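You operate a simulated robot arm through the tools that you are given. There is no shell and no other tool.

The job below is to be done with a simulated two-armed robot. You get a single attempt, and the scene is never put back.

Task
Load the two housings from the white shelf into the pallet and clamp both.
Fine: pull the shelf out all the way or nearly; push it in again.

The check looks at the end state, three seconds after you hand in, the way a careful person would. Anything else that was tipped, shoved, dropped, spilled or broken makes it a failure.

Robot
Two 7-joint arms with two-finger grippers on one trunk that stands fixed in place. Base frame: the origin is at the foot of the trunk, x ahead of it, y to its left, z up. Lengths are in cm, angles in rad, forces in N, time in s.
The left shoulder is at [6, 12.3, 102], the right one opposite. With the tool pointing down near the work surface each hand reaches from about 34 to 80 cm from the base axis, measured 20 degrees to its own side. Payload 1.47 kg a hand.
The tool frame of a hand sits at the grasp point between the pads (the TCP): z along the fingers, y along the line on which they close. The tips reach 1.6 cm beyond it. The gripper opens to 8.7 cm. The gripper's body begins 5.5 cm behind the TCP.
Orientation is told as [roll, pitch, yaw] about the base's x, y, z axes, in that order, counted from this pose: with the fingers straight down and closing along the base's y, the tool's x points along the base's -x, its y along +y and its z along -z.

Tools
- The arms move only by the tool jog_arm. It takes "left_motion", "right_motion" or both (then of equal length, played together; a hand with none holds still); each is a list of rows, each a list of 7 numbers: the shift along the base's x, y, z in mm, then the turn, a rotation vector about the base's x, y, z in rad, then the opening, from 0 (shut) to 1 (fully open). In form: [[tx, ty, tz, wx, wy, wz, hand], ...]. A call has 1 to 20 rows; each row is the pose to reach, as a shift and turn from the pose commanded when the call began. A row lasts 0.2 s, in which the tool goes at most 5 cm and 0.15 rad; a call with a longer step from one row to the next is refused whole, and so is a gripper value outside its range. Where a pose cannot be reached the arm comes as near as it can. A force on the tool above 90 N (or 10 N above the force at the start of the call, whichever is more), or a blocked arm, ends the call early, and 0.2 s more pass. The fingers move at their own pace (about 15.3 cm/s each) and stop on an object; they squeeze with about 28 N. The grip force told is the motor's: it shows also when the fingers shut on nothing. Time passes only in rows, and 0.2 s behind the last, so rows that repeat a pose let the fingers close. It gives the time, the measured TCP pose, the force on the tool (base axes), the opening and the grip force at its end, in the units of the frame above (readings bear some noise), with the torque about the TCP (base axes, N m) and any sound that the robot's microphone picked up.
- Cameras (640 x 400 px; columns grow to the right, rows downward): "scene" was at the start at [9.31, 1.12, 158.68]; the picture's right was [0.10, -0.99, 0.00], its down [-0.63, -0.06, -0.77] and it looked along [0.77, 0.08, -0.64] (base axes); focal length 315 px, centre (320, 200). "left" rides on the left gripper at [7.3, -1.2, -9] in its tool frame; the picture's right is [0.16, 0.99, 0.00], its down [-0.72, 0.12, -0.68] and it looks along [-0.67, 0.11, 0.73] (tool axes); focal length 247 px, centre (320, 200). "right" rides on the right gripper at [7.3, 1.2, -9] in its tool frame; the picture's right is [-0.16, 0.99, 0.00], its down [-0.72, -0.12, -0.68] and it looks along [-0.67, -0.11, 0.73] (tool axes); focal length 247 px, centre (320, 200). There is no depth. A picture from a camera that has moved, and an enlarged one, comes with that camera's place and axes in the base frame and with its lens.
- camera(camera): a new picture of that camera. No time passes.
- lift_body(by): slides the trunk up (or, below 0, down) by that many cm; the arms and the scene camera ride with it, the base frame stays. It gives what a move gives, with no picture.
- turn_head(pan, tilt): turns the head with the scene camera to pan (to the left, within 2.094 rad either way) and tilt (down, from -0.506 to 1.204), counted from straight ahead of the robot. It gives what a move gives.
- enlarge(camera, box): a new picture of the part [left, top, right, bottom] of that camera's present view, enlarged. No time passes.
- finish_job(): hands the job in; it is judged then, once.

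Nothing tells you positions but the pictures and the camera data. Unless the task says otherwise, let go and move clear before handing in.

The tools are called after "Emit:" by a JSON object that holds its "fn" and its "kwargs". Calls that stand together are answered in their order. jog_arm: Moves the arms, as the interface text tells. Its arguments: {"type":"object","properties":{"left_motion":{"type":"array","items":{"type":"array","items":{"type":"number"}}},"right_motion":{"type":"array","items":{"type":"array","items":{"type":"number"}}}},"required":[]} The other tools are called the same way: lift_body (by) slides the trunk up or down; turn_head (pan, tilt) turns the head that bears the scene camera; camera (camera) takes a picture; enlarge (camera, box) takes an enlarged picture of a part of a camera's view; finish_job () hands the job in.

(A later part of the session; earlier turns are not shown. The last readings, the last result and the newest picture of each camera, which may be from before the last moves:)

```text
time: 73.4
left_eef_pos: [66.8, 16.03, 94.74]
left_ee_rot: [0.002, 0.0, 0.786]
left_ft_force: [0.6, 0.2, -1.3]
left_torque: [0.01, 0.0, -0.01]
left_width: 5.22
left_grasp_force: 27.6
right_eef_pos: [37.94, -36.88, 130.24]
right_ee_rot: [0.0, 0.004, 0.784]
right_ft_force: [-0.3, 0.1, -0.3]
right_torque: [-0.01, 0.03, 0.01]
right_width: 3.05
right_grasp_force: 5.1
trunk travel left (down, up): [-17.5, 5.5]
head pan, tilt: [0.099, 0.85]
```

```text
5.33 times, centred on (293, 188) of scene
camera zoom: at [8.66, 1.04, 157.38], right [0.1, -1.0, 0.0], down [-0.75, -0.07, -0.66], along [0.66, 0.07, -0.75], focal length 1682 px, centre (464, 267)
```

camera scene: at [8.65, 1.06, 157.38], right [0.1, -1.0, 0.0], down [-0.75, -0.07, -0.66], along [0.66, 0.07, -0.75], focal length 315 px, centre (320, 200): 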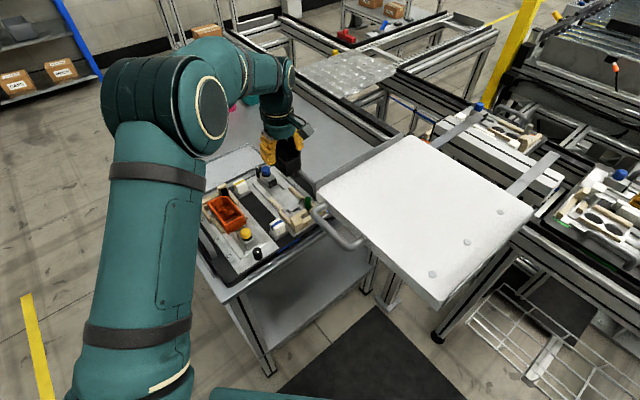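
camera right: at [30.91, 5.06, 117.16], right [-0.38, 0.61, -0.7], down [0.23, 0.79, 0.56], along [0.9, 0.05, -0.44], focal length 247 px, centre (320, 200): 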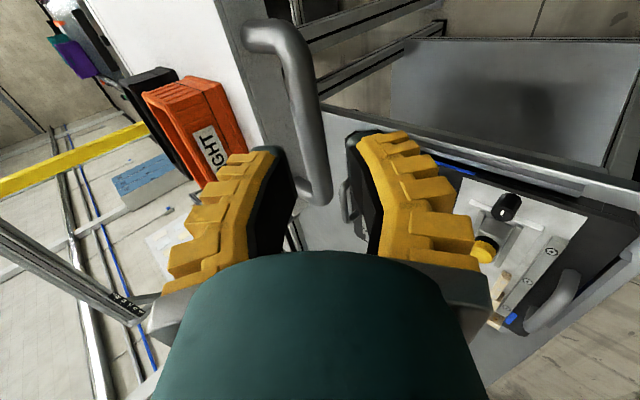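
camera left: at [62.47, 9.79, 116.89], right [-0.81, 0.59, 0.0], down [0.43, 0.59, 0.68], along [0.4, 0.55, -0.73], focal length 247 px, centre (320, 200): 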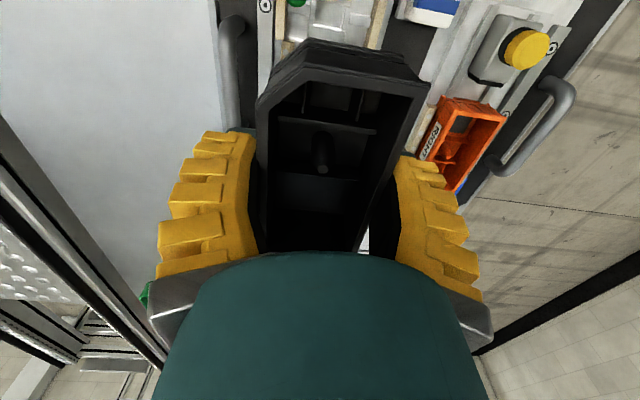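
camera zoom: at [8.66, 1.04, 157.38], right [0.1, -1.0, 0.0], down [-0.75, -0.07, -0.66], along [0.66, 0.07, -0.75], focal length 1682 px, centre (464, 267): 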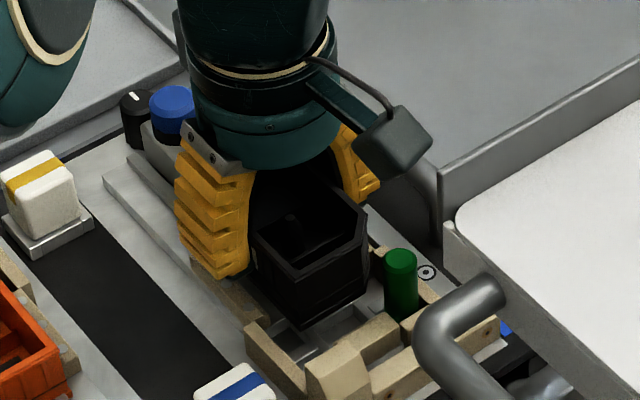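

Centred; lower between the rails to the plate.

Emit:
{"fn": "jog_arm", "kwargs": {"left_motion": [[0.7, -0.7, -6, 0, 0, 0, 0.2], [0.7, -0.7, -12, 0, 0, 0, 0.2], [0.7, -0.7, -17, 0, 0, 0, 0.2], [0.7, -0.7, -20, 0, 0, 0, 0.2]]}}

Emit:
{"fn": "enlarge", "kwargs": {"camera": "scene", "box": [245, 150, 341, 225]}}

```text
time: 74.4
left_eef_pos: [66.87, 16.11, 92.69]
left_ee_rot: [-0.001, 0.001, 0.784]
left_ft_force: [0.5, -0.1, -1.3]
left_torque: [0.02, 0.01, 0.0]
left_width: 5.24
left_grasp_force: 27.8
right_eef_pos: [37.92, -36.89, 130.3]
right_ee_rot: [0.0, 0.004, 0.784]
right_ft_force: [-0.6, 0.3, -0.1]
right_torque: [-0.01, 0.0, 0.0]
right_width: 3.07
right_grasp_force: 5.0
trunk travel left (down, up): [-17.5, 5.5]
head pan, tilt: [0.099, 0.85]
```

```text
5.33 times, centred on (293, 188) of scene
camera zoom: at [8.6, 1.03, 157.38], right [0.1, -1.0, 0.0], down [-0.75, -0.07, -0.66], along [0.66, 0.07, -0.75], focal length 1682 px, centre (464, 267)
```

zoom: 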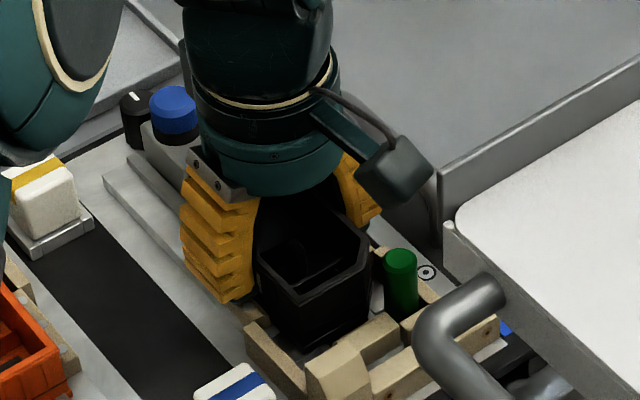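

Emit:
{"fn": "jog_arm", "kwargs": {"left_motion": [[0, 0, -1, 0, 0, 0, 0.2], [0, 0, -2, 0, 0, 0, 0.2], [0, 0, -3, 0, 0, 0, 0.2]]}}

```text
time: 75.2
left_eef_pos: [66.84, 16.07, 92.54]
left_ee_rot: [-0.002, -0.001, 0.785]
left_ft_force: [-0.9, 1.2, 5.3]
left_torque: [-0.15, 0.3, -0.07]
left_width: 5.23
left_grasp_force: 28.2
right_eef_pos: [37.9, -36.87, 130.33]
right_ee_rot: [-0.001, 0.003, 0.784]
right_ft_force: [0.0, -0.6, 0.0]
right_torque: [-0.01, -0.01, 0.0]
right_width: 3.09
right_grasp_force: 4.5
trunk travel left (down, up): [-17.5, 5.5]
head pan, tilt: [0.099, 0.85]
```

Seated at the same height as the other. Ease the load and slide ~4 mm toward the stop, then release.

Emit:
{"fn": "jog_arm", "kwargs": {"left_motion": [[0, 0, 2, 0, 0, 0, 0.2], [-1.5, -1.5, 2, 0, 0, 0, 0.2], [-3, -3, 2, 0, 0, 0, 0.2], [-3, -3, 1.5, 0, 0, 0, 0.2]]}}

Emit:
{"fn": "enlarge", "kwargs": {"camera": "left", "box": [180, 0, 460, 175]}}

Emit:
{"fn": "enlarge", "kwargs": {"camera": "scene", "box": [245, 150, 341, 225]}}

```text
time: 76.2
left_eef_pos: [66.45, 15.72, 92.57]
left_ee_rot: [-0.001, 0.0, 0.786]
left_ft_force: [-0.2, -0.3, -0.9]
left_torque: [0.05, 0.01, 0.01]
left_width: 5.23
left_grasp_force: 28.3
right_eef_pos: [38.02, -36.89, 130.31]
right_ee_rot: [0.002, 0.004, 0.785]
right_ft_force: [1.4, 0.1, -0.3]
right_torque: [0.01, -0.02, 0.0]
right_width: 3.08
right_grasp_force: 4.8
trunk travel left (down, up): [-17.5, 5.5]
head pan, tilt: [0.099, 0.85]
```

```text
2.29 times, centred on (320, 88) of left
camera zoom: at [62.18, 9.79, 101.55], right [-0.81, 0.59, 0.0], down [0.43, 0.59, 0.68], along [0.4, 0.55, -0.73], focal length 564 px, centre (320, 457)
```

zoom: 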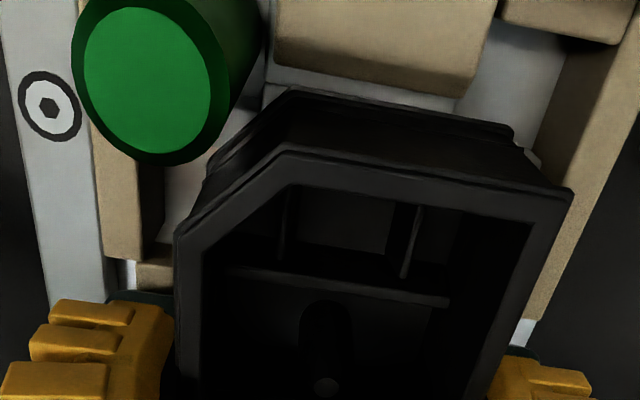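

```text
5.33 times, centred on (293, 188) of scene
camera zoom: at [8.61, 1.03, 157.38], right [0.1, -1.0, 0.0], down [-0.75, -0.07, -0.66], along [0.66, 0.07, -0.75], focal length 1682 px, centre (464, 267)
```

zoom: 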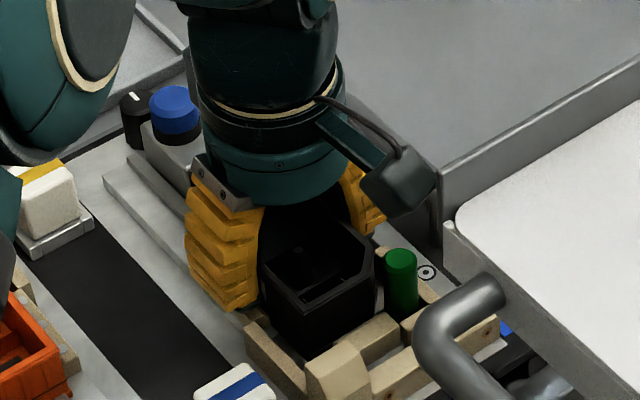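

Small, even gaps at the post and stop. Release and rise.

Emit:
{"fn": "jog_arm", "kwargs": {"left_motion": [[0, 0, 0, 0, 0, 0, 0.5], [0, 0, 0, 0, 0, 0, 0.62], [0, 0, 0, 0, 0, 0, 0.7], [0, 0, 0, 0, 0, 0, 0.7], [0, 0, 15, 0, 0, 0, 0.7], [0, 0, 40, 0, 0, 0, 0.7], [0, 0, 80, 0, 0, 0, 0.7], [0, 0, 125, 0, 0, 0, 0.7], [0, 0, 170, 0, 0, 0, 0.7]]}}

Emit:
{"fn": "camera", "kwargs": {"camera": "left"}}

Emit:
{"fn": "enlarge", "kwargs": {"camera": "scene", "box": [180, 150, 340, 270]}}

```text
time: 78.2
left_eef_pos: [66.96, 15.73, 109.65]
left_ee_rot: [0.0, 0.002, 0.785]
left_ft_force: [0.5, -0.1, -0.5]
left_torque: [-0.01, -0.03, -0.02]
left_width: 6.55
left_grasp_force: 3.2
right_eef_pos: [37.84, -36.86, 130.28]
right_ee_rot: [-0.001, 0.004, 0.783]
right_ft_force: [0.3, 0.5, 0.2]
right_torque: [0.03, 0.0, -0.04]
right_width: 3.04
right_grasp_force: 4.6
trunk travel left (down, up): [-17.5, 5.5]
head pan, tilt: [0.099, 0.85]
```

```text
taken
camera left: at [62.57, 9.77, 118.63], right [-0.81, 0.59, 0.0], down [0.43, 0.59, 0.68], along [0.4, 0.55, -0.73], focal length 247 px, centre (320, 200)
```

left: 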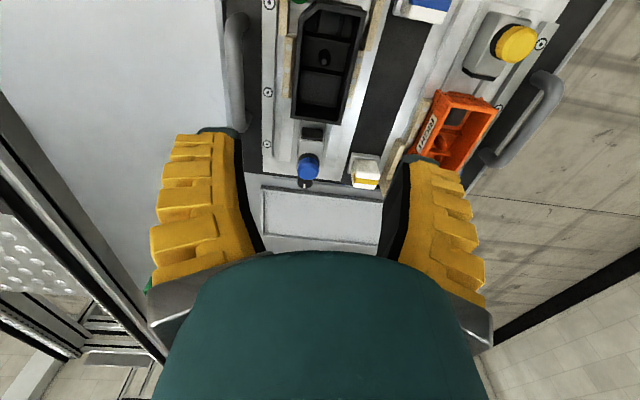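

```text
3.33 times, centred on (260, 210) of scene
camera zoom: at [8.53, 1.01, 157.39], right [0.1, -1.0, 0.0], down [-0.75, -0.07, -0.66], along [0.66, 0.07, -0.75], focal length 1051 px, centre (520, 167)
```

zoom: 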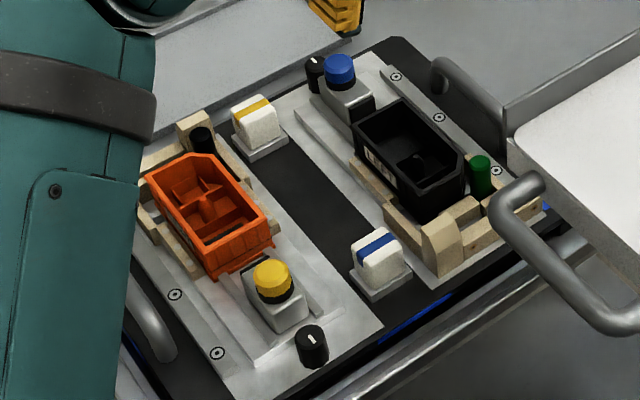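

Both housings are in their nests. Now the clamps: I'll bring the left hand above the yellow knob and line up to grip it.

Emit:
{"fn": "jog_arm", "kwargs": {"left_motion": [[-37, 20, 0, 0, 0, 0, 0.6], [-74, 40, 0, 0, 0, 0, 0.5], [-111, 60, 0, 0, 0, 0, 0.45], [-148, 79, 0, 0, 0, 0, 0.42], [-148, 79, -30, 0, 0, 0, 0.42]]}}

Emit:
{"fn": "camera", "kwargs": {"camera": "left"}}

Emit:
{"fn": "enlarge", "kwargs": {"camera": "left", "box": [220, 0, 420, 125]}}

Emit:
{"fn": "enlarge", "kwargs": {"camera": "scene", "box": [195, 190, 291, 270]}}

```text
time: 79.4
left_eef_pos: [51.49, 23.36, 106.6]
left_ee_rot: [0.001, -0.001, 0.787]
left_ft_force: [-1.3, 0.5, 0.2]
left_torque: [0.01, 0.04, -0.03]
left_width: 4.24
left_grasp_force: 4.3
right_eef_pos: [38.08, -36.83, 130.13]
right_ee_rot: [0.001, 0.004, 0.784]
right_ft_force: [0.1, -0.9, -0.7]
right_torque: [-0.01, 0.03, 0.0]
right_width: 3.06
right_grasp_force: 3.8
trunk travel left (down, up): [-17.5, 5.5]
head pan, tilt: [0.099, 0.85]
```

```text
taken
camera left: at [47.21, 17.42, 115.57], right [-0.81, 0.59, 0.0], down [0.43, 0.59, 0.68], along [0.4, 0.55, -0.73], focal length 247 px, centre (320, 200)
```

left: 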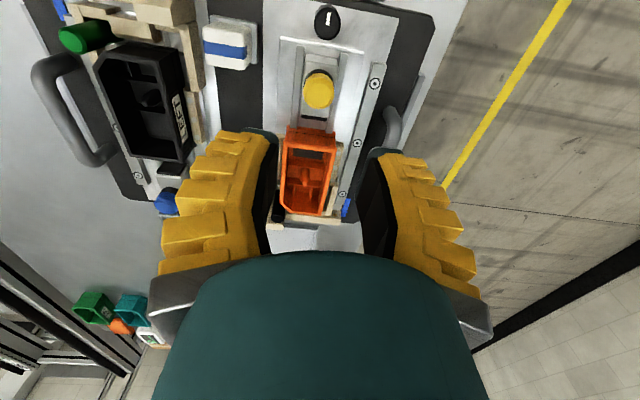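

```text
3.20 times, centred on (320, 62) of left
camera zoom: at [47.21, 17.42, 115.57], right [-0.81, 0.59, 0.0], down [0.43, 0.59, 0.68], along [0.4, 0.55, -0.73], focal length 790 px, centre (320, 640)
```

zoom: 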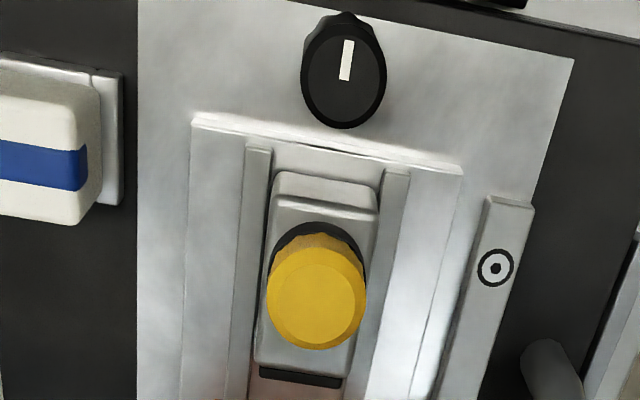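

```text
5.00 times, centred on (243, 230) of scene
camera zoom: at [8.77, 1.01, 157.36], right [0.1, -0.99, 0.0], down [-0.75, -0.07, -0.66], along [0.66, 0.07, -0.75], focal length 1576 px, centre (705, 50)
```

zoom: 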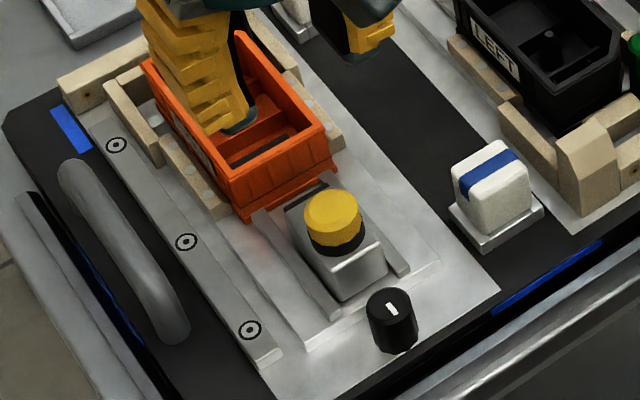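

Knob centre is 5 mm ahead of the hand, laterally exact. Shift and descend so the fingertips straddle the knob just above the clamp block, then check.

Emit:
{"fn": "jog_arm", "kwargs": {"left_motion": [[3.5, 3.5, -20, 0, 0, 0, 0.42], [3.5, 3.5, -60, 0, 0, 0, 0.42], [3.5, 3.5, -95, 0, 0, 0, 0.42], [3.5, 3.5, -115, 0, 0, 0, 0.42], [3.5, 3.5, -127, 0, 0, 0, 0.42], [3.5, 3.5, -127, 0, 0, 0, 0.42]]}}

Emit:
{"fn": "camera", "kwargs": {"camera": "left"}}

Emit:
{"fn": "enlarge", "kwargs": {"camera": "scene", "box": [195, 190, 291, 270]}}

```text
time: 80.8
left_eef_pos: [51.74, 24.02, 93.9]
left_ee_rot: [-0.001, 0.001, 0.786]
left_ft_force: [-0.2, -0.1, -1.2]
left_torque: [0.02, 0.01, 0.03]
left_width: 4.24
left_grasp_force: 4.4
right_eef_pos: [37.89, -36.86, 130.3]
right_ee_rot: [-0.001, 0.003, 0.783]
right_ft_force: [0.3, 1.2, 0.1]
right_torque: [0.02, -0.01, -0.03]
right_width: 3.04
right_grasp_force: 4.9
trunk travel left (down, up): [-17.5, 5.5]
head pan, tilt: [0.099, 0.85]
```

```text
taken
camera left: at [47.39, 18.13, 102.81], right [-0.81, 0.59, 0.0], down [0.43, 0.59, 0.68], along [0.4, 0.55, -0.73], focal length 247 px, centre (320, 200)
```

left: 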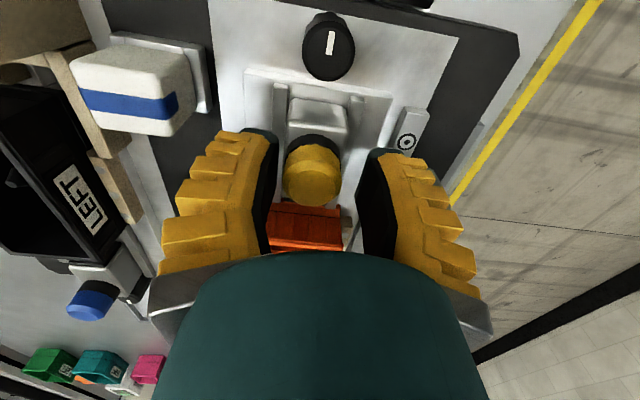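

```text
5.00 times, centred on (243, 230) of scene
camera zoom: at [8.57, 1.02, 157.39], right [0.1, -1.0, 0.0], down [-0.75, -0.07, -0.66], along [0.66, 0.07, -0.75], focal length 1576 px, centre (705, 50)
```

zoom: 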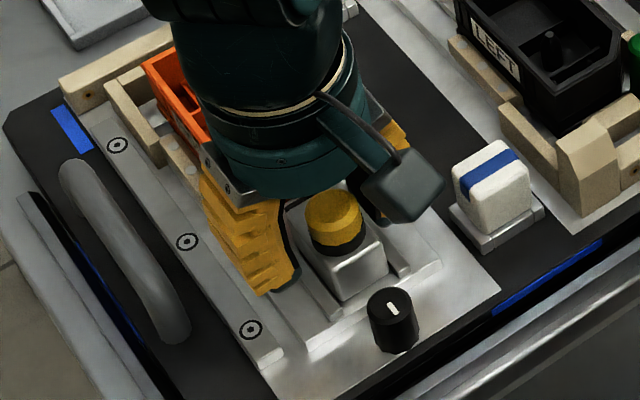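

Knob is between the fingers; close on it.

Emit:
{"fn": "jog_arm", "kwargs": {"left_motion": [[0, 0, 0, 0, 0, 0, 0.3], [0, 0, 0, 0, 0, 0, 0.1], [0, 0, 0, 0, 0, 0, 0.1], [0, 0, 0, 0, 0, 0, 0.1]]}}

Emit:
{"fn": "camera", "kwargs": {"camera": "left"}}

```text
time: 81.8
left_eef_pos: [51.84, 23.74, 93.94]
left_ee_rot: [-0.001, -0.003, 0.782]
left_ft_force: [14.1, -16.0, 8.3]
left_torque: [-0.24, 0.09, 0.07]
left_width: 1.89
left_grasp_force: 28.3
right_eef_pos: [38.14, -37.09, 130.34]
right_ee_rot: [0.002, 0.004, 0.785]
right_ft_force: [0.8, -0.5, 0.0]
right_torque: [-0.01, -0.03, -0.03]
right_width: 3.05
right_grasp_force: 4.5
trunk travel left (down, up): [-17.5, 5.5]
head pan, tilt: [0.099, 0.85]
```

```text
taken
camera left: at [47.54, 17.9, 102.89], right [-0.81, 0.59, 0.0], down [0.43, 0.59, 0.68], along [0.4, 0.55, -0.73], focal length 247 px, centre (320, 200)
```

left: 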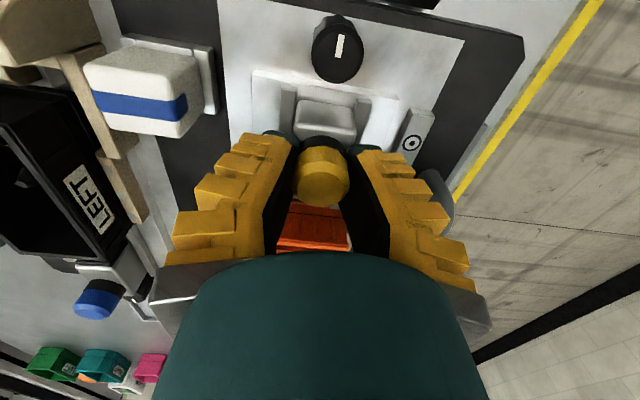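

Gripped. There's a ~20 N side load, so I'll shift 2 mm to relieve it and then slide the clamp gently toward the housing.

Emit:
{"fn": "jog_arm", "kwargs": {"left_motion": [[1, -1, 0, 0, 0, 0, 0.1], [2, -2, 0, 0, 0, 0, 0.1], [4, 0, 0, 0, 0, 0, 0.1], [6, 2, 0, 0, 0, 0, 0.1]]}}

Emit:
{"fn": "camera", "kwargs": {"camera": "left"}}

Emit:
{"fn": "enlarge", "kwargs": {"camera": "scene", "box": [195, 190, 291, 270]}}

```text
time: 82.8
left_eef_pos: [52.37, 24.32, 93.82]
left_ee_rot: [0.003, 0.001, 0.788]
left_ft_force: [-7.8, 1.9, 8.7]
left_torque: [-0.12, 0.06, -0.08]
left_width: 1.79
left_grasp_force: 27.9
right_eef_pos: [37.74, -36.85, 130.31]
right_ee_rot: [0.0, 0.002, 0.784]
right_ft_force: [-0.1, -0.5, -0.3]
right_torque: [-0.01, -0.02, -0.04]
right_width: 3.07
right_grasp_force: 4.6
trunk travel left (down, up): [-17.5, 5.5]
head pan, tilt: [0.099, 0.85]
```

```text
taken
camera left: at [48.06, 18.35, 102.9], right [-0.81, 0.59, 0.0], down [0.43, 0.59, 0.68], along [0.4, 0.55, -0.73], focal length 247 px, centre (320, 200)
```

left: 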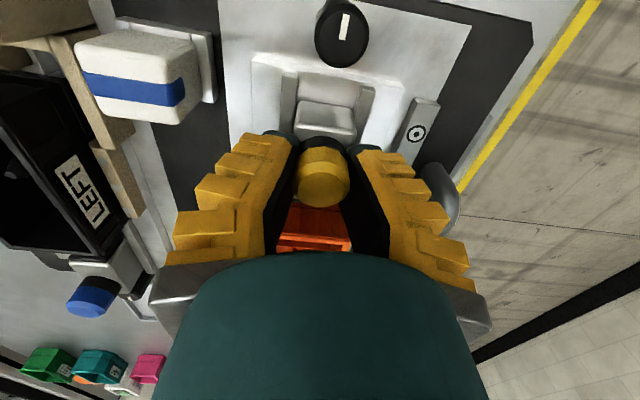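

```text
5.00 times, centred on (243, 230) of scene
camera zoom: at [8.43, 1.02, 157.39], right [0.1, -1.0, 0.0], down [-0.75, -0.07, -0.66], along [0.66, 0.07, -0.75], focal length 1576 px, centre (705, 50)
```

zoom: 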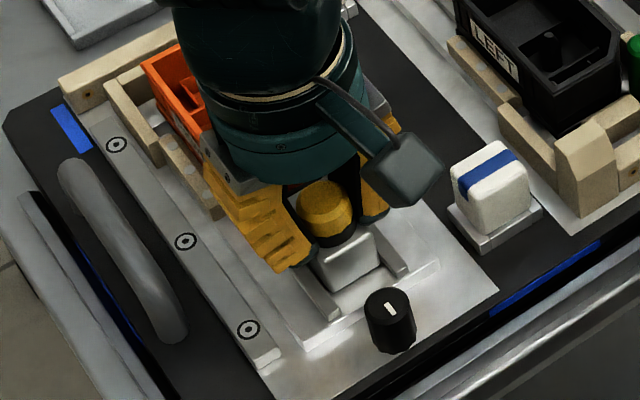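

The clamp slides with the hand at low force. Continue ~12 mm, then approach contact slowly.

Emit:
{"fn": "jog_arm", "kwargs": {"left_motion": [[2, 2, 0, 0, 0, 0, 0.1], [4, 4, 0, 0, 0, 0, 0.1], [6, 6, 0, 0, 0, 0, 0.1], [8, 8, 0, 0, 0, 0, 0.1]]}}

Emit:
{"fn": "enlarge", "kwargs": {"camera": "scene", "box": [195, 190, 291, 270]}}

Emit:
{"fn": "camera", "kwargs": {"camera": "left"}}

```text
time: 83.8
left_eef_pos: [53.44, 25.31, 93.88]
left_ee_rot: [-0.002, -0.002, 0.787]
left_ft_force: [-6.9, 18.5, 7.3]
left_torque: [0.22, 0.1, -0.12]
left_width: 1.41
left_grasp_force: 27.9
right_eef_pos: [37.79, -36.78, 130.42]
right_ee_rot: [-0.002, 0.004, 0.785]
right_ft_force: [-0.4, 0.7, 0.1]
right_torque: [0.02, 0.03, 0.0]
right_width: 3.07
right_grasp_force: 5.1
trunk travel left (down, up): [-17.5, 5.5]
head pan, tilt: [0.099, 0.85]
```

```text
5.00 times, centred on (243, 230) of scene
camera zoom: at [8.44, 1.23, 157.39], right [0.1, -1.0, 0.0], down [-0.75, -0.08, -0.66], along [0.66, 0.06, -0.75], focal length 1576 px, centre (705, 50)
```

zoom: 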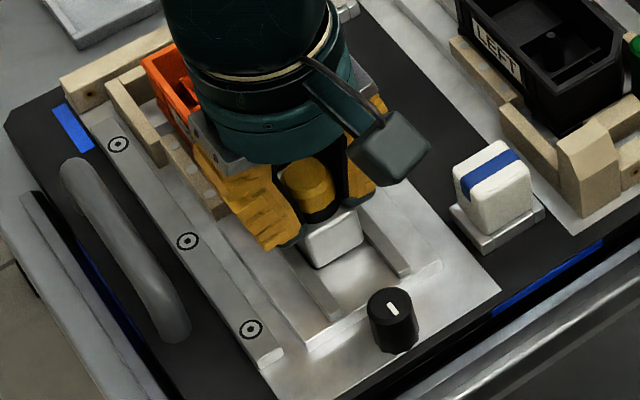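

```text
taken
camera left: at [49.1, 19.35, 102.91], right [-0.81, 0.58, 0.0], down [0.43, 0.59, 0.68], along [0.4, 0.55, -0.73], focal length 247 px, centre (320, 200)
```

left: 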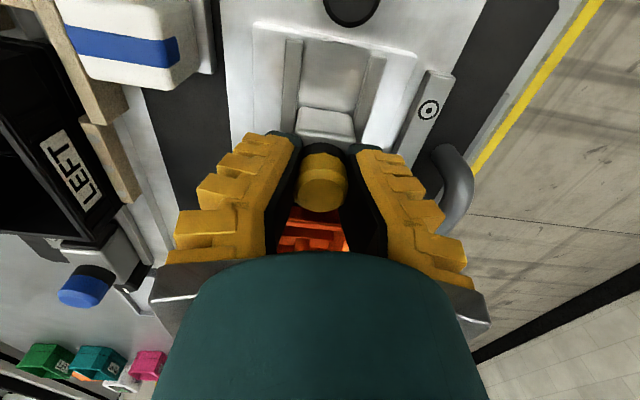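

Clamp is advancing; slight side load the other way, so trim 1.5 mm sideways and continue in 3 mm steps to contact.

Emit:
{"fn": "jog_arm", "kwargs": {"left_motion": [[-1, 1, 0, 0, 0, 0, 0.1], [1, 3, 0, 0, 0, 0, 0.1], [3, 5, 0, 0, 0, 0, 0.1]]}}

Emit:
{"fn": "enlarge", "kwargs": {"camera": "scene", "box": [195, 190, 291, 270]}}

```text
time: 84.6
left_eef_pos: [53.82, 25.59, 94.01]
left_ee_rot: [-0.001, 0.001, 0.785]
left_ft_force: [-3.3, 13.4, 7.6]
left_torque: [0.06, 0.2, -0.15]
left_width: 1.32
left_grasp_force: 28.4
right_eef_pos: [37.76, -36.8, 130.41]
right_ee_rot: [-0.001, 0.003, 0.784]
right_ft_force: [-0.4, 0.3, -0.1]
right_torque: [-0.01, 0.01, -0.04]
right_width: 3.05
right_grasp_force: 5.1
trunk travel left (down, up): [-17.5, 5.5]
head pan, tilt: [0.099, 0.85]
```

```text
5.00 times, centred on (243, 230) of scene
camera zoom: at [8.5, 1.16, 157.39], right [0.1, -1.0, 0.0], down [-0.75, -0.08, -0.66], along [0.66, 0.06, -0.75], focal length 1576 px, centre (705, 50)
```

zoom: 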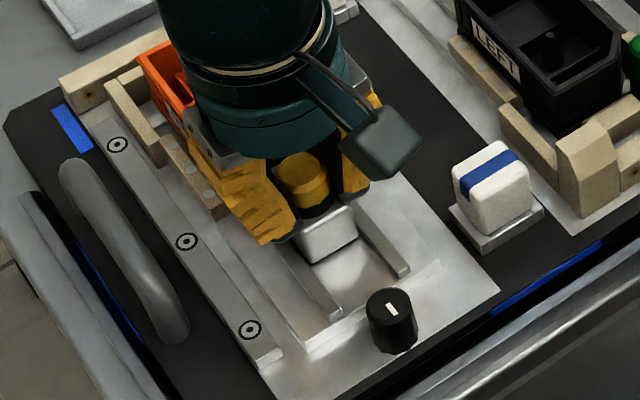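

Emit:
{"fn": "camera", "kwargs": {"camera": "left"}}

Emit:
{"fn": "enlarge", "kwargs": {"camera": "left", "box": [240, 110, 400, 260]}}

Emit:
{"fn": "enlarge", "kwargs": {"camera": "scene", "box": [195, 175, 275, 235]}}

```text
taken
camera left: at [49.39, 19.67, 102.92], right [-0.81, 0.59, 0.0], down [0.43, 0.59, 0.68], along [0.4, 0.55, -0.73], focal length 247 px, centre (320, 200)
```

left: 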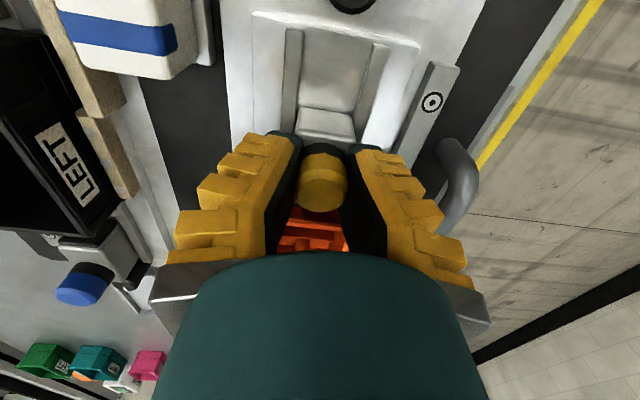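

```text
2.67 times, centred on (320, 185) of left
camera zoom: at [49.39, 19.67, 102.92], right [-0.81, 0.59, 0.0], down [0.43, 0.59, 0.68], along [0.4, 0.55, -0.73], focal length 659 px, centre (320, 240)
```

zoom: 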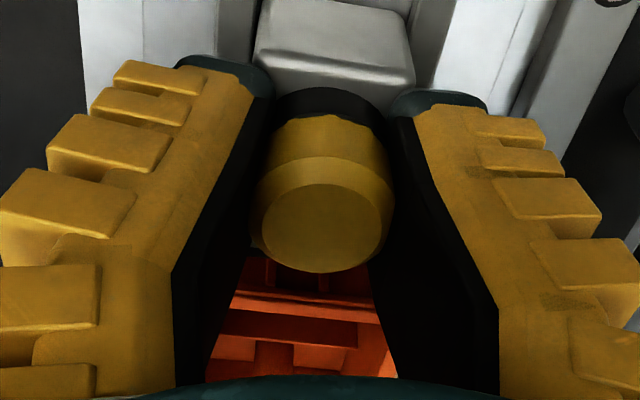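

```text
6.67 times, centred on (235, 205) of scene
camera zoom: at [8.5, 1.16, 157.39], right [0.1, -1.0, 0.0], down [-0.75, -0.08, -0.66], along [0.66, 0.06, -0.75], focal length 2102 px, centre (887, 167)
```

zoom: 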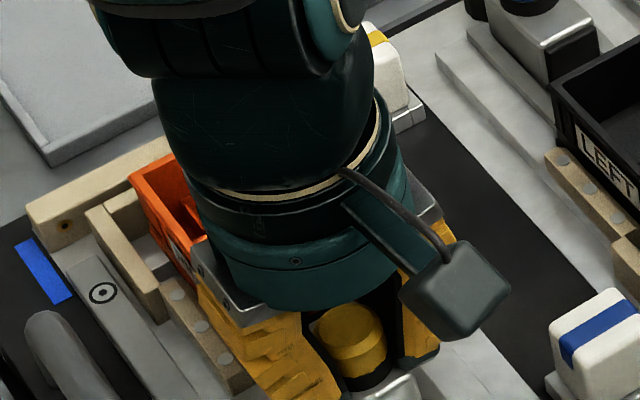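

Grip on the knob is firm. Keep pushing in 2 mm steps until real resistance appears.

Emit:
{"fn": "jog_arm", "kwargs": {"left_motion": [[0.5, 2.5, 0, 0, 0, 0, 0.1], [2, 4, 0, 0, 0, 0, 0.1], [2, 4, 0, 0, 0, 0, 0.1]]}}

Emit:
{"fn": "enlarge", "kwargs": {"camera": "scene", "box": [195, 175, 275, 235]}}

```text
time: 85.4
left_eef_pos: [53.86, 25.68, 93.85]
left_ee_rot: [0.0, 0.001, 0.786]
left_ft_force: [-4.4, -8.8, -0.2]
left_torque: [-0.18, 0.23, -0.05]
left_width: 1.29
left_grasp_force: 28.1
right_eef_pos: [37.97, -36.99, 130.32]
right_ee_rot: [0.0, 0.002, 0.783]
right_ft_force: [-1.0, 0.4, 0.4]
right_torque: [-0.04, 0.01, -0.01]
right_width: 3.05
right_grasp_force: 4.4
trunk travel left (down, up): [-17.5, 5.5]
head pan, tilt: [0.099, 0.85]
```

```text
6.67 times, centred on (235, 205) of scene
camera zoom: at [8.54, 0.92, 157.38], right [0.1, -1.0, 0.0], down [-0.75, -0.07, -0.66], along [0.66, 0.07, -0.75], focal length 2102 px, centre (887, 167)
```

zoom: 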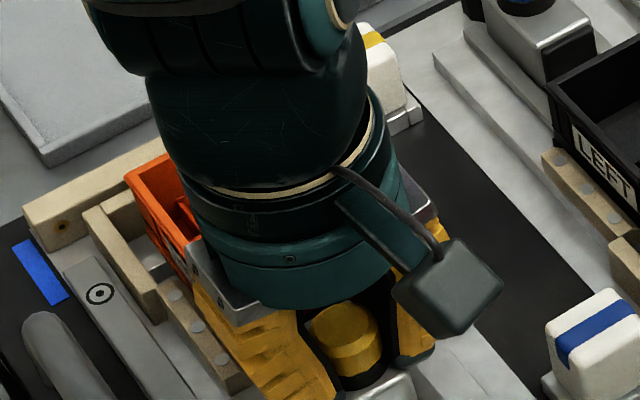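

Resistance has started (−9 N along the push). Push a few millimetres more to build clamping force and watch for a latch.

Emit:
{"fn": "jog_arm", "kwargs": {"left_motion": [[1.5, 1.5, 0, 0, 0, 0, 0.1], [3, 3, 0, 0, 0, 0, 0.1], [4, 4, 0, 0, 0, 0, 0.1], [4, 4, 0, 0, 0, 0, 0.1]]}}

Emit:
{"fn": "camera", "kwargs": {"camera": "left"}}

Emit:
{"fn": "enlarge", "kwargs": {"camera": "scene", "box": [195, 175, 275, 235]}}

```text
time: 86.4
left_eef_pos: [53.99, 25.97, 94.07]
left_ee_rot: [0.002, 0.001, 0.783]
left_ft_force: [-19.6, -26.7, 0.2]
left_torque: [-0.21, 0.22, -0.04]
left_width: 1.33
left_grasp_force: 27.5
right_eef_pos: [37.79, -37.1, 130.26]
right_ee_rot: [0.001, -0.001, 0.784]
right_ft_force: [-0.7, 0.5, -0.4]
right_torque: [0.0, -0.02, 0.0]
right_width: 3.1
right_grasp_force: 4.3
trunk travel left (down, up): [-17.5, 5.5]
head pan, tilt: [0.099, 0.85]
```

```text
taken
camera left: at [49.74, 20.03, 103.01], right [-0.81, 0.59, 0.0], down [0.43, 0.59, 0.68], along [0.4, 0.55, -0.73], focal length 247 px, centre (320, 200)
```

left: 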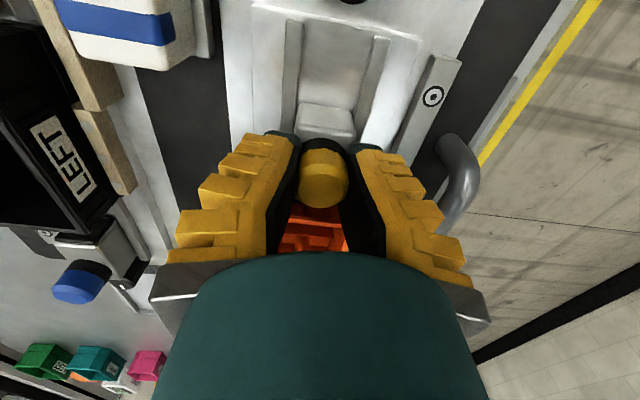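

```text
6.67 times, centred on (235, 205) of scene
camera zoom: at [8.39, 0.72, 157.39], right [0.1, -1.0, 0.0], down [-0.75, -0.07, -0.66], along [0.66, 0.07, -0.75], focal length 2102 px, centre (887, 167)
```

zoom: 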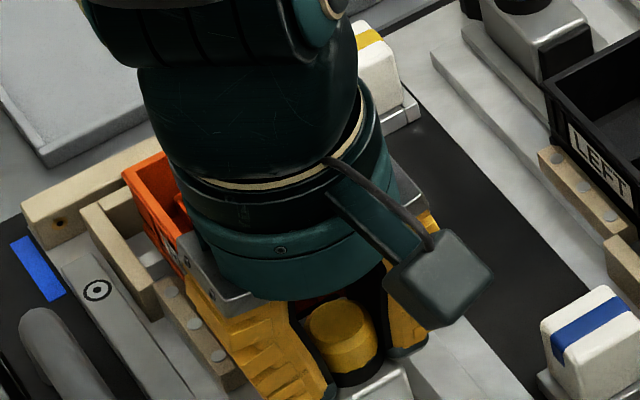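

The clamp now presses the housing against the stop with ~33 N. Before letting go I want to compare with the already-clamped reference pallet: does the knob sit lower/rotated when locked? I'll look there.

Emit:
{"fn": "turn_head", "kwargs": {"pan": -0.9, "tilt": 0.7}}

Emit:
{"fn": "camera", "kwargs": {"camera": "scene"}}

Emit:
{"fn": "enlarge", "kwargs": {"camera": "scene", "box": [370, 120, 490, 220]}}

Emit:
{"fn": "enlarge", "kwargs": {"camera": "scene", "box": [250, 140, 360, 220]}}

```text
time: 87.6
left_eef_pos: [54.04, 25.99, 94.02]
left_ee_rot: [0.001, -0.001, 0.783]
left_ft_force: [-18.6, -26.7, -0.1]
left_torque: [-0.21, 0.21, 0.0]
left_width: 1.38
left_grasp_force: 28.2
right_eef_pos: [37.78, -37.17, 130.21]
right_ee_rot: [-0.001, 0.001, 0.783]
right_ft_force: [-0.8, 0.1, 0.2]
right_torque: [0.0, -0.02, 0.04]
right_width: 3.07
right_grasp_force: 4.0
trunk travel left (down, up): [-17.5, 5.5]
head pan, tilt: [-0.901, 0.7]
```

```text
taken
camera scene: at [5.92, -6.71, 158.6], right [-0.78, -0.62, 0.0], down [-0.4, 0.51, -0.76], along [0.48, -0.6, -0.64], focal length 315 px, centre (320, 200)
```

scene: 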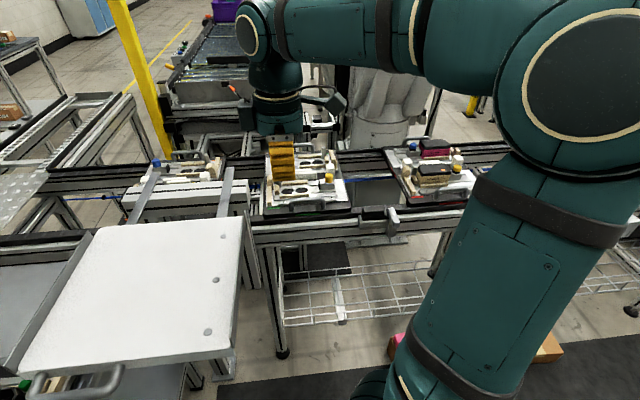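

```text
4.00 times, centred on (430, 170) of scene
camera zoom: at [5.92, -6.71, 158.6], right [-0.78, -0.62, 0.0], down [-0.4, 0.51, -0.76], along [0.48, -0.6, -0.64], focal length 1261 px, centre (-120, 320)
```

zoom: 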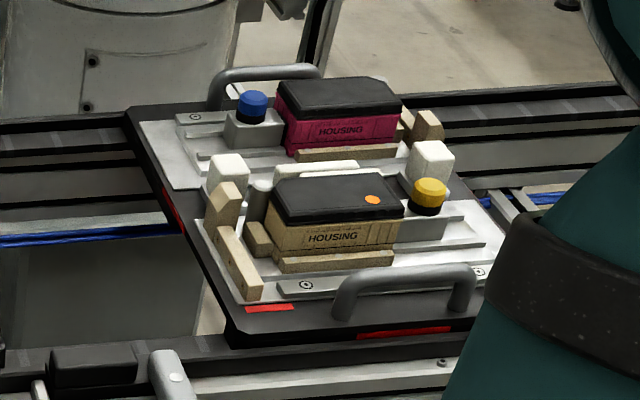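

```text
5.00 times, centred on (305, 180) of scene
camera zoom: at [5.92, -6.71, 158.6], right [-0.78, -0.62, 0.0], down [-0.4, 0.51, -0.76], along [0.48, -0.6, -0.64], focal length 1576 px, centre (395, 300)
```

zoom: 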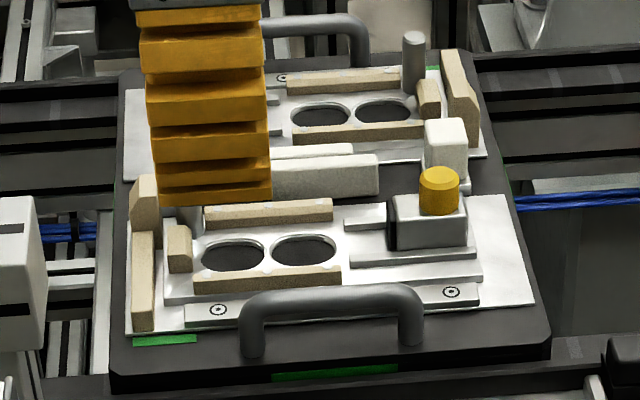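

Emit:
{"fn": "enlarge", "kwargs": {"camera": "scene", "box": [395, 135, 451, 170]}}

Emit:
{"fn": "enlarge", "kwargs": {"camera": "scene", "box": [430, 150, 486, 185]}}

Emit:
{"fn": "enlarge", "kwargs": {"camera": "scene", "box": [310, 165, 358, 195]}}

Emit:
{"fn": "enlarge", "kwargs": {"camera": "scene", "box": [140, 145, 220, 195]}}

```text
11.43 times, centred on (423, 152) of scene
camera zoom: at [5.92, -6.71, 158.6], right [-0.78, -0.62, 0.0], down [-0.4, 0.51, -0.76], along [0.48, -0.6, -0.64], focal length 3603 px, centre (-857, 743)
```

zoom: 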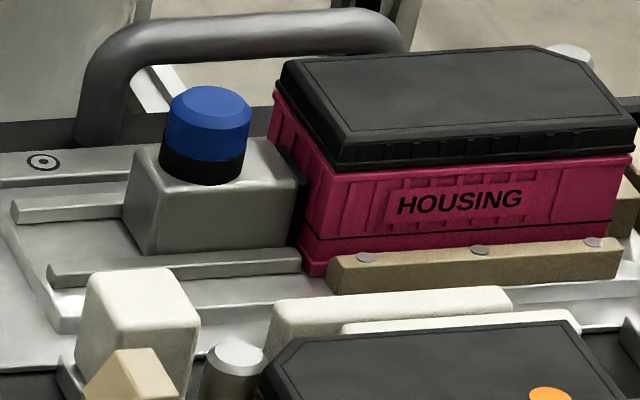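

```text
11.43 times, centred on (458, 168) of scene
camera zoom: at [5.92, -6.71, 158.6], right [-0.78, -0.62, 0.0], down [-0.4, 0.51, -0.76], along [0.48, -0.6, -0.64], focal length 3603 px, centre (-1257, 571)
```

zoom: 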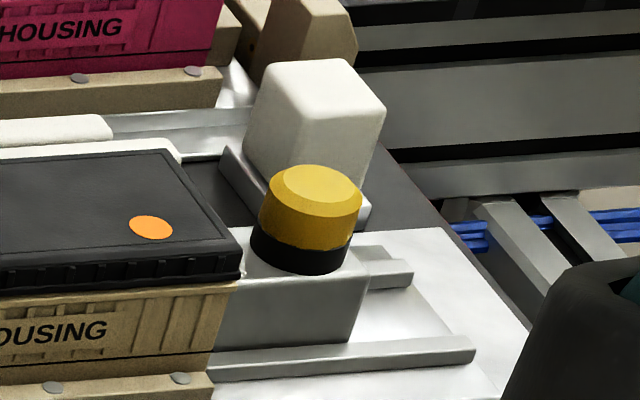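

```text
13.33 times, centred on (334, 180) of scene
camera zoom: at [5.92, -6.71, 158.6], right [-0.78, -0.62, 0.0], down [-0.4, 0.51, -0.76], along [0.48, -0.6, -0.64], focal length 4204 px, centre (133, 467)
```

zoom: 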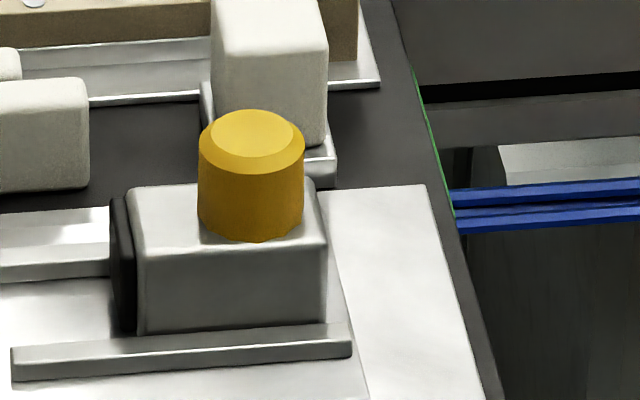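

```text
8.00 times, centred on (180, 170) of scene
camera zoom: at [5.92, -6.71, 158.6], right [-0.78, -0.62, 0.0], down [-0.4, 0.51, -0.76], along [0.48, -0.6, -0.64], focal length 2522 px, centre (1440, 440)
```

zoom: 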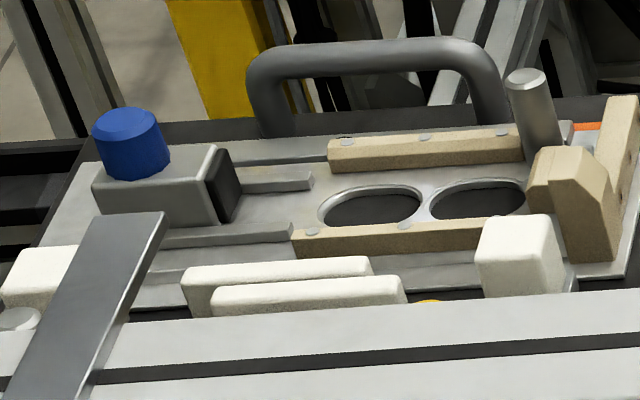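

The reference pallet's clamped state is simply the slider pressed against the housing, knob and collar like ours. I'll turn the head back, release the knob, and see whether the slider holds.

Emit:
{"fn": "turn_head", "kwargs": {"pan": 0.099, "tilt": 0.85}}

Emit:
{"fn": "jog_arm", "kwargs": {"left_motion": [[0, 0, 0, 0, 0, 0, 0.25], [0, 0, 0, 0, 0, 0, 0.42], [0, 0, 0, 0, 0, 0, 0.42], [0, 0, 20, 0, 0, 0, 0.42], [0, 0, 60, 0, 0, 0, 0.42]]}}

Emit:
{"fn": "enlarge", "kwargs": {"camera": "left", "box": [220, 0, 420, 200]}}

Emit:
{"fn": "enlarge", "kwargs": {"camera": "scene", "box": [195, 175, 291, 255]}}

```text
time: 88.9
left_eef_pos: [54.07, 25.93, 94.0]
left_ee_rot: [0.001, 0.001, 0.784]
left_ft_force: [-17.6, -26.1, 0.2]
left_torque: [-0.25, 0.19, 0.0]
left_width: 1.35
left_grasp_force: 28.1
right_eef_pos: [37.87, -37.13, 130.29]
right_ee_rot: [-0.001, 0.002, 0.783]
right_ft_force: [-0.1, 1.2, 0.5]
right_torque: [0.02, 0.0, -0.02]
right_width: 3.07
right_grasp_force: 4.3
trunk travel left (down, up): [-17.5, 5.5]
head pan, tilt: [0.099, 0.85]
```

```text
time: 90.1
left_eef_pos: [54.43, 26.16, 100.13]
left_ee_rot: [-0.001, -0.002, 0.786]
left_ft_force: [-0.1, 0.5, 0.9]
left_torque: [-0.01, 0.03, 0.01]
left_width: 4.24
left_grasp_force: 4.1
right_eef_pos: [37.76, -36.88, 130.3]
right_ee_rot: [-0.001, 0.002, 0.783]
right_ft_force: [-0.1, 0.3, -0.6]
right_torque: [0.0, 0.01, -0.01]
right_width: 3.06
right_grasp_force: 4.6
trunk travel left (down, up): [-17.5, 5.5]
head pan, tilt: [0.099, 0.85]
```

```text
2.00 times, centred on (320, 100) of left
camera zoom: at [50.07, 20.21, 109.06], right [-0.81, 0.59, 0.0], down [0.43, 0.59, 0.68], along [0.4, 0.55, -0.73], focal length 494 px, centre (320, 400)
```

zoom: 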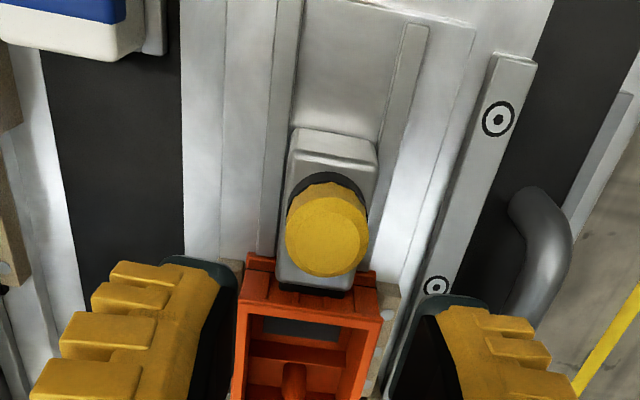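

```text
5.00 times, centred on (243, 215) of scene
camera zoom: at [8.5, 1.0, 157.39], right [0.1, -1.0, 0.0], down [-0.75, -0.07, -0.66], along [0.66, 0.07, -0.75], focal length 1576 px, centre (705, 125)
```

zoom: 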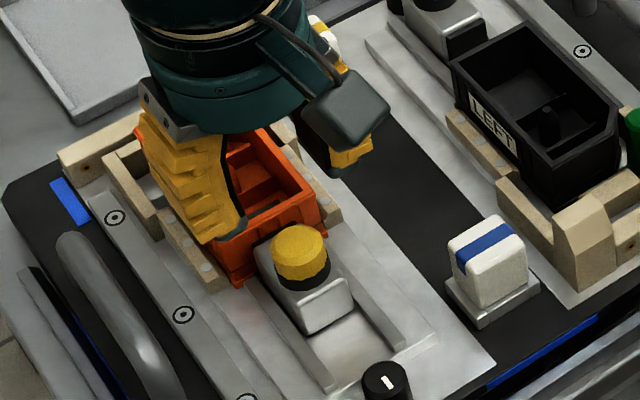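

The slider stays against the housing after release. I need to know whether it's actually locked, so I'll re-grip the knob and test gently: a small pull-back, reading the force.

Emit:
{"fn": "jog_arm", "kwargs": {"left_motion": [[-4, -2.5, -20, 0, 0, 0, 0.42], [-4, -2.5, -50, 0, 0, 0, 0.42], [-4, -2.5, -61, 0, 0, 0, 0.42], [-4, -2.5, -61, 0, 0, 0, 0.3], [-4, -2.5, -61, 0, 0, 0, 0.1], [-4, -2.5, -61, 0, 0, 0, 0.1], [-4, -2.5, -61, 0, 0, 0, 0.1]]}}

Emit:
{"fn": "jog_arm", "kwargs": {"left_motion": [[-1, -1, 0, 0, 0, 0, 0.1], [-2, -2, 0, 0, 0, 0, 0.1], [-2, -2, 0, 0, 0, 0, 0.1]]}}

Emit:
{"fn": "enlarge", "kwargs": {"camera": "scene", "box": [195, 175, 291, 255]}}

```text
time: 91.7
left_eef_pos: [54.04, 25.92, 93.84]
left_ee_rot: [0.001, 0.0, 0.786]
left_ft_force: [-0.3, -2.9, 6.0]
left_torque: [-0.32, 0.29, -0.02]
left_width: 1.87
left_grasp_force: 28.3
right_eef_pos: [37.8, -36.9, 130.37]
right_ee_rot: [0.0, 0.003, 0.784]
right_ft_force: [-0.4, 0.0, 0.5]
right_torque: [0.0, 0.03, -0.01]
right_width: 3.07
right_grasp_force: 4.1
trunk travel left (down, up): [-17.5, 5.5]
head pan, tilt: [0.099, 0.85]
```

```text
time: 92.5
left_eef_pos: [53.9, 25.8, 93.82]
left_ee_rot: [-0.001, -0.005, 0.785]
left_ft_force: [10.9, -0.4, 13.7]
left_torque: [0.02, -0.1, 0.04]
left_width: 1.8
left_grasp_force: 27.7
right_eef_pos: [37.92, -36.94, 130.24]
right_ee_rot: [-0.001, 0.002, 0.783]
right_ft_force: [0.8, 0.0, 0.1]
right_torque: [-0.03, 0.0, 0.01]
right_width: 3.06
right_grasp_force: 4.7
trunk travel left (down, up): [-17.5, 5.5]
head pan, tilt: [0.099, 0.85]
```

```text
5.00 times, centred on (243, 215) of scene
camera zoom: at [8.63, 0.97, 157.39], right [0.1, -1.0, 0.0], down [-0.75, -0.07, -0.66], along [0.66, 0.07, -0.75], focal length 1576 px, centre (705, 125)
```

zoom: 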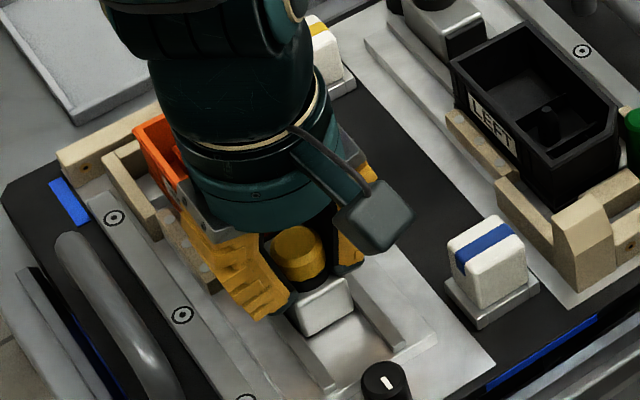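

Pull-back meets only ~7 N, similar to sliding friction, so it may need a locking action. I'll re-press forward and test whether the knob turns (a small clockwise twist), watching the torque.

Emit:
{"fn": "jog_arm", "kwargs": {"left_motion": [[1.5, 1.5, 0, 0, 0, 0, 0.1], [3, 3, 0, 0, 0, 0, 0.1], [5, 5, 0, 0, 0, 0, 0.1], [5, 5, 0, 0, 0, 0, 0.1]]}}

Emit:
{"fn": "enlarge", "kwargs": {"camera": "left", "box": [260, 110, 380, 230]}}

Emit:
{"fn": "jog_arm", "kwargs": {"left_motion": [[0, 0, 0, 0, 0, -0.08, 0.1], [0, 0, 0, 0, 0, -0.16, 0.1], [0, 0, 0, 0, 0, -0.25, 0.1], [0, 0, 0, 0, 0, -0.25, 0.1]]}}

Emit:
{"fn": "enlarge", "kwargs": {"camera": "left", "box": [260, 110, 380, 230]}}

Emit:
{"fn": "enlarge", "kwargs": {"camera": "scene", "box": [195, 175, 291, 255]}}

```text
time: 93.5
left_eef_pos: [53.92, 25.81, 93.86]
left_ee_rot: [0.003, 0.006, 0.784]
left_ft_force: [-17.0, -24.7, 11.5]
left_torque: [-0.52, 0.32, -0.06]
left_width: 1.65
left_grasp_force: 28.5
right_eef_pos: [37.68, -37.05, 130.25]
right_ee_rot: [-0.001, -0.001, 0.785]
right_ft_force: [0.2, 0.2, -0.3]
right_torque: [-0.01, 0.01, 0.01]
right_width: 3.05
right_grasp_force: 4.3
trunk travel left (down, up): [-17.5, 5.5]
head pan, tilt: [0.099, 0.85]
```

```text
3.33 times, centred on (320, 170) of left
camera zoom: at [49.64, 19.93, 102.92], right [-0.81, 0.59, 0.0], down [0.43, 0.59, 0.68], along [0.4, 0.55, -0.74], focal length 823 px, centre (320, 300)
```

zoom: 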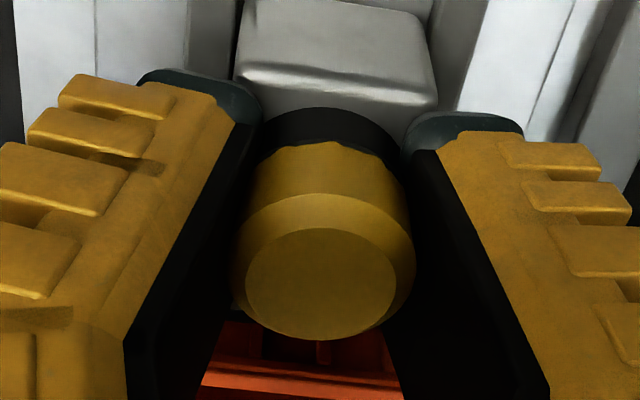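

```text
time: 94.5
left_eef_pos: [54.25, 26.12, 93.95]
left_ee_rot: [-0.003, -0.004, 0.531]
left_ft_force: [-4.0, -26.4, 9.7]
left_torque: [-0.14, -0.12, 0.16]
left_width: 1.74
left_grasp_force: 28.0
right_eef_pos: [37.78, -37.21, 130.24]
right_ee_rot: [0.003, 0.001, 0.784]
right_ft_force: [-0.2, -0.6, 0.6]
right_torque: [0.02, -0.02, 0.01]
right_width: 3.08
right_grasp_force: 4.8
trunk travel left (down, up): [-17.5, 5.5]
head pan, tilt: [0.099, 0.85]
```

```text
3.33 times, centred on (320, 170) of left
camera zoom: at [48.58, 21.43, 102.96], right [-0.64, 0.77, 0.0], down [0.56, 0.47, 0.68], along [0.53, 0.43, -0.73], focal length 823 px, centre (320, 300)
```

zoom: 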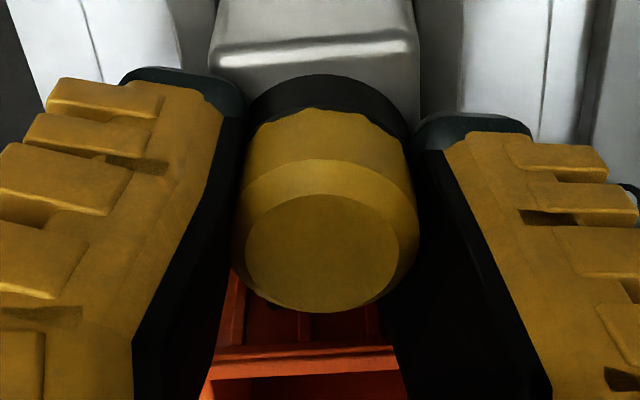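

```text
5.00 times, centred on (243, 215) of scene
camera zoom: at [8.47, 0.67, 157.39], right [0.1, -1.0, 0.0], down [-0.75, -0.07, -0.66], along [0.66, 0.07, -0.75], focal length 1576 px, centre (705, 125)
```

zoom: 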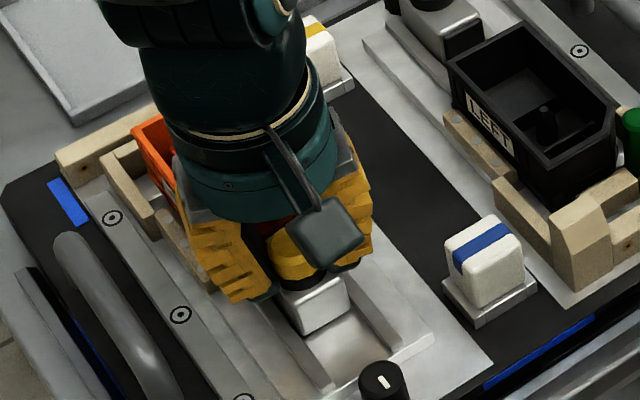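

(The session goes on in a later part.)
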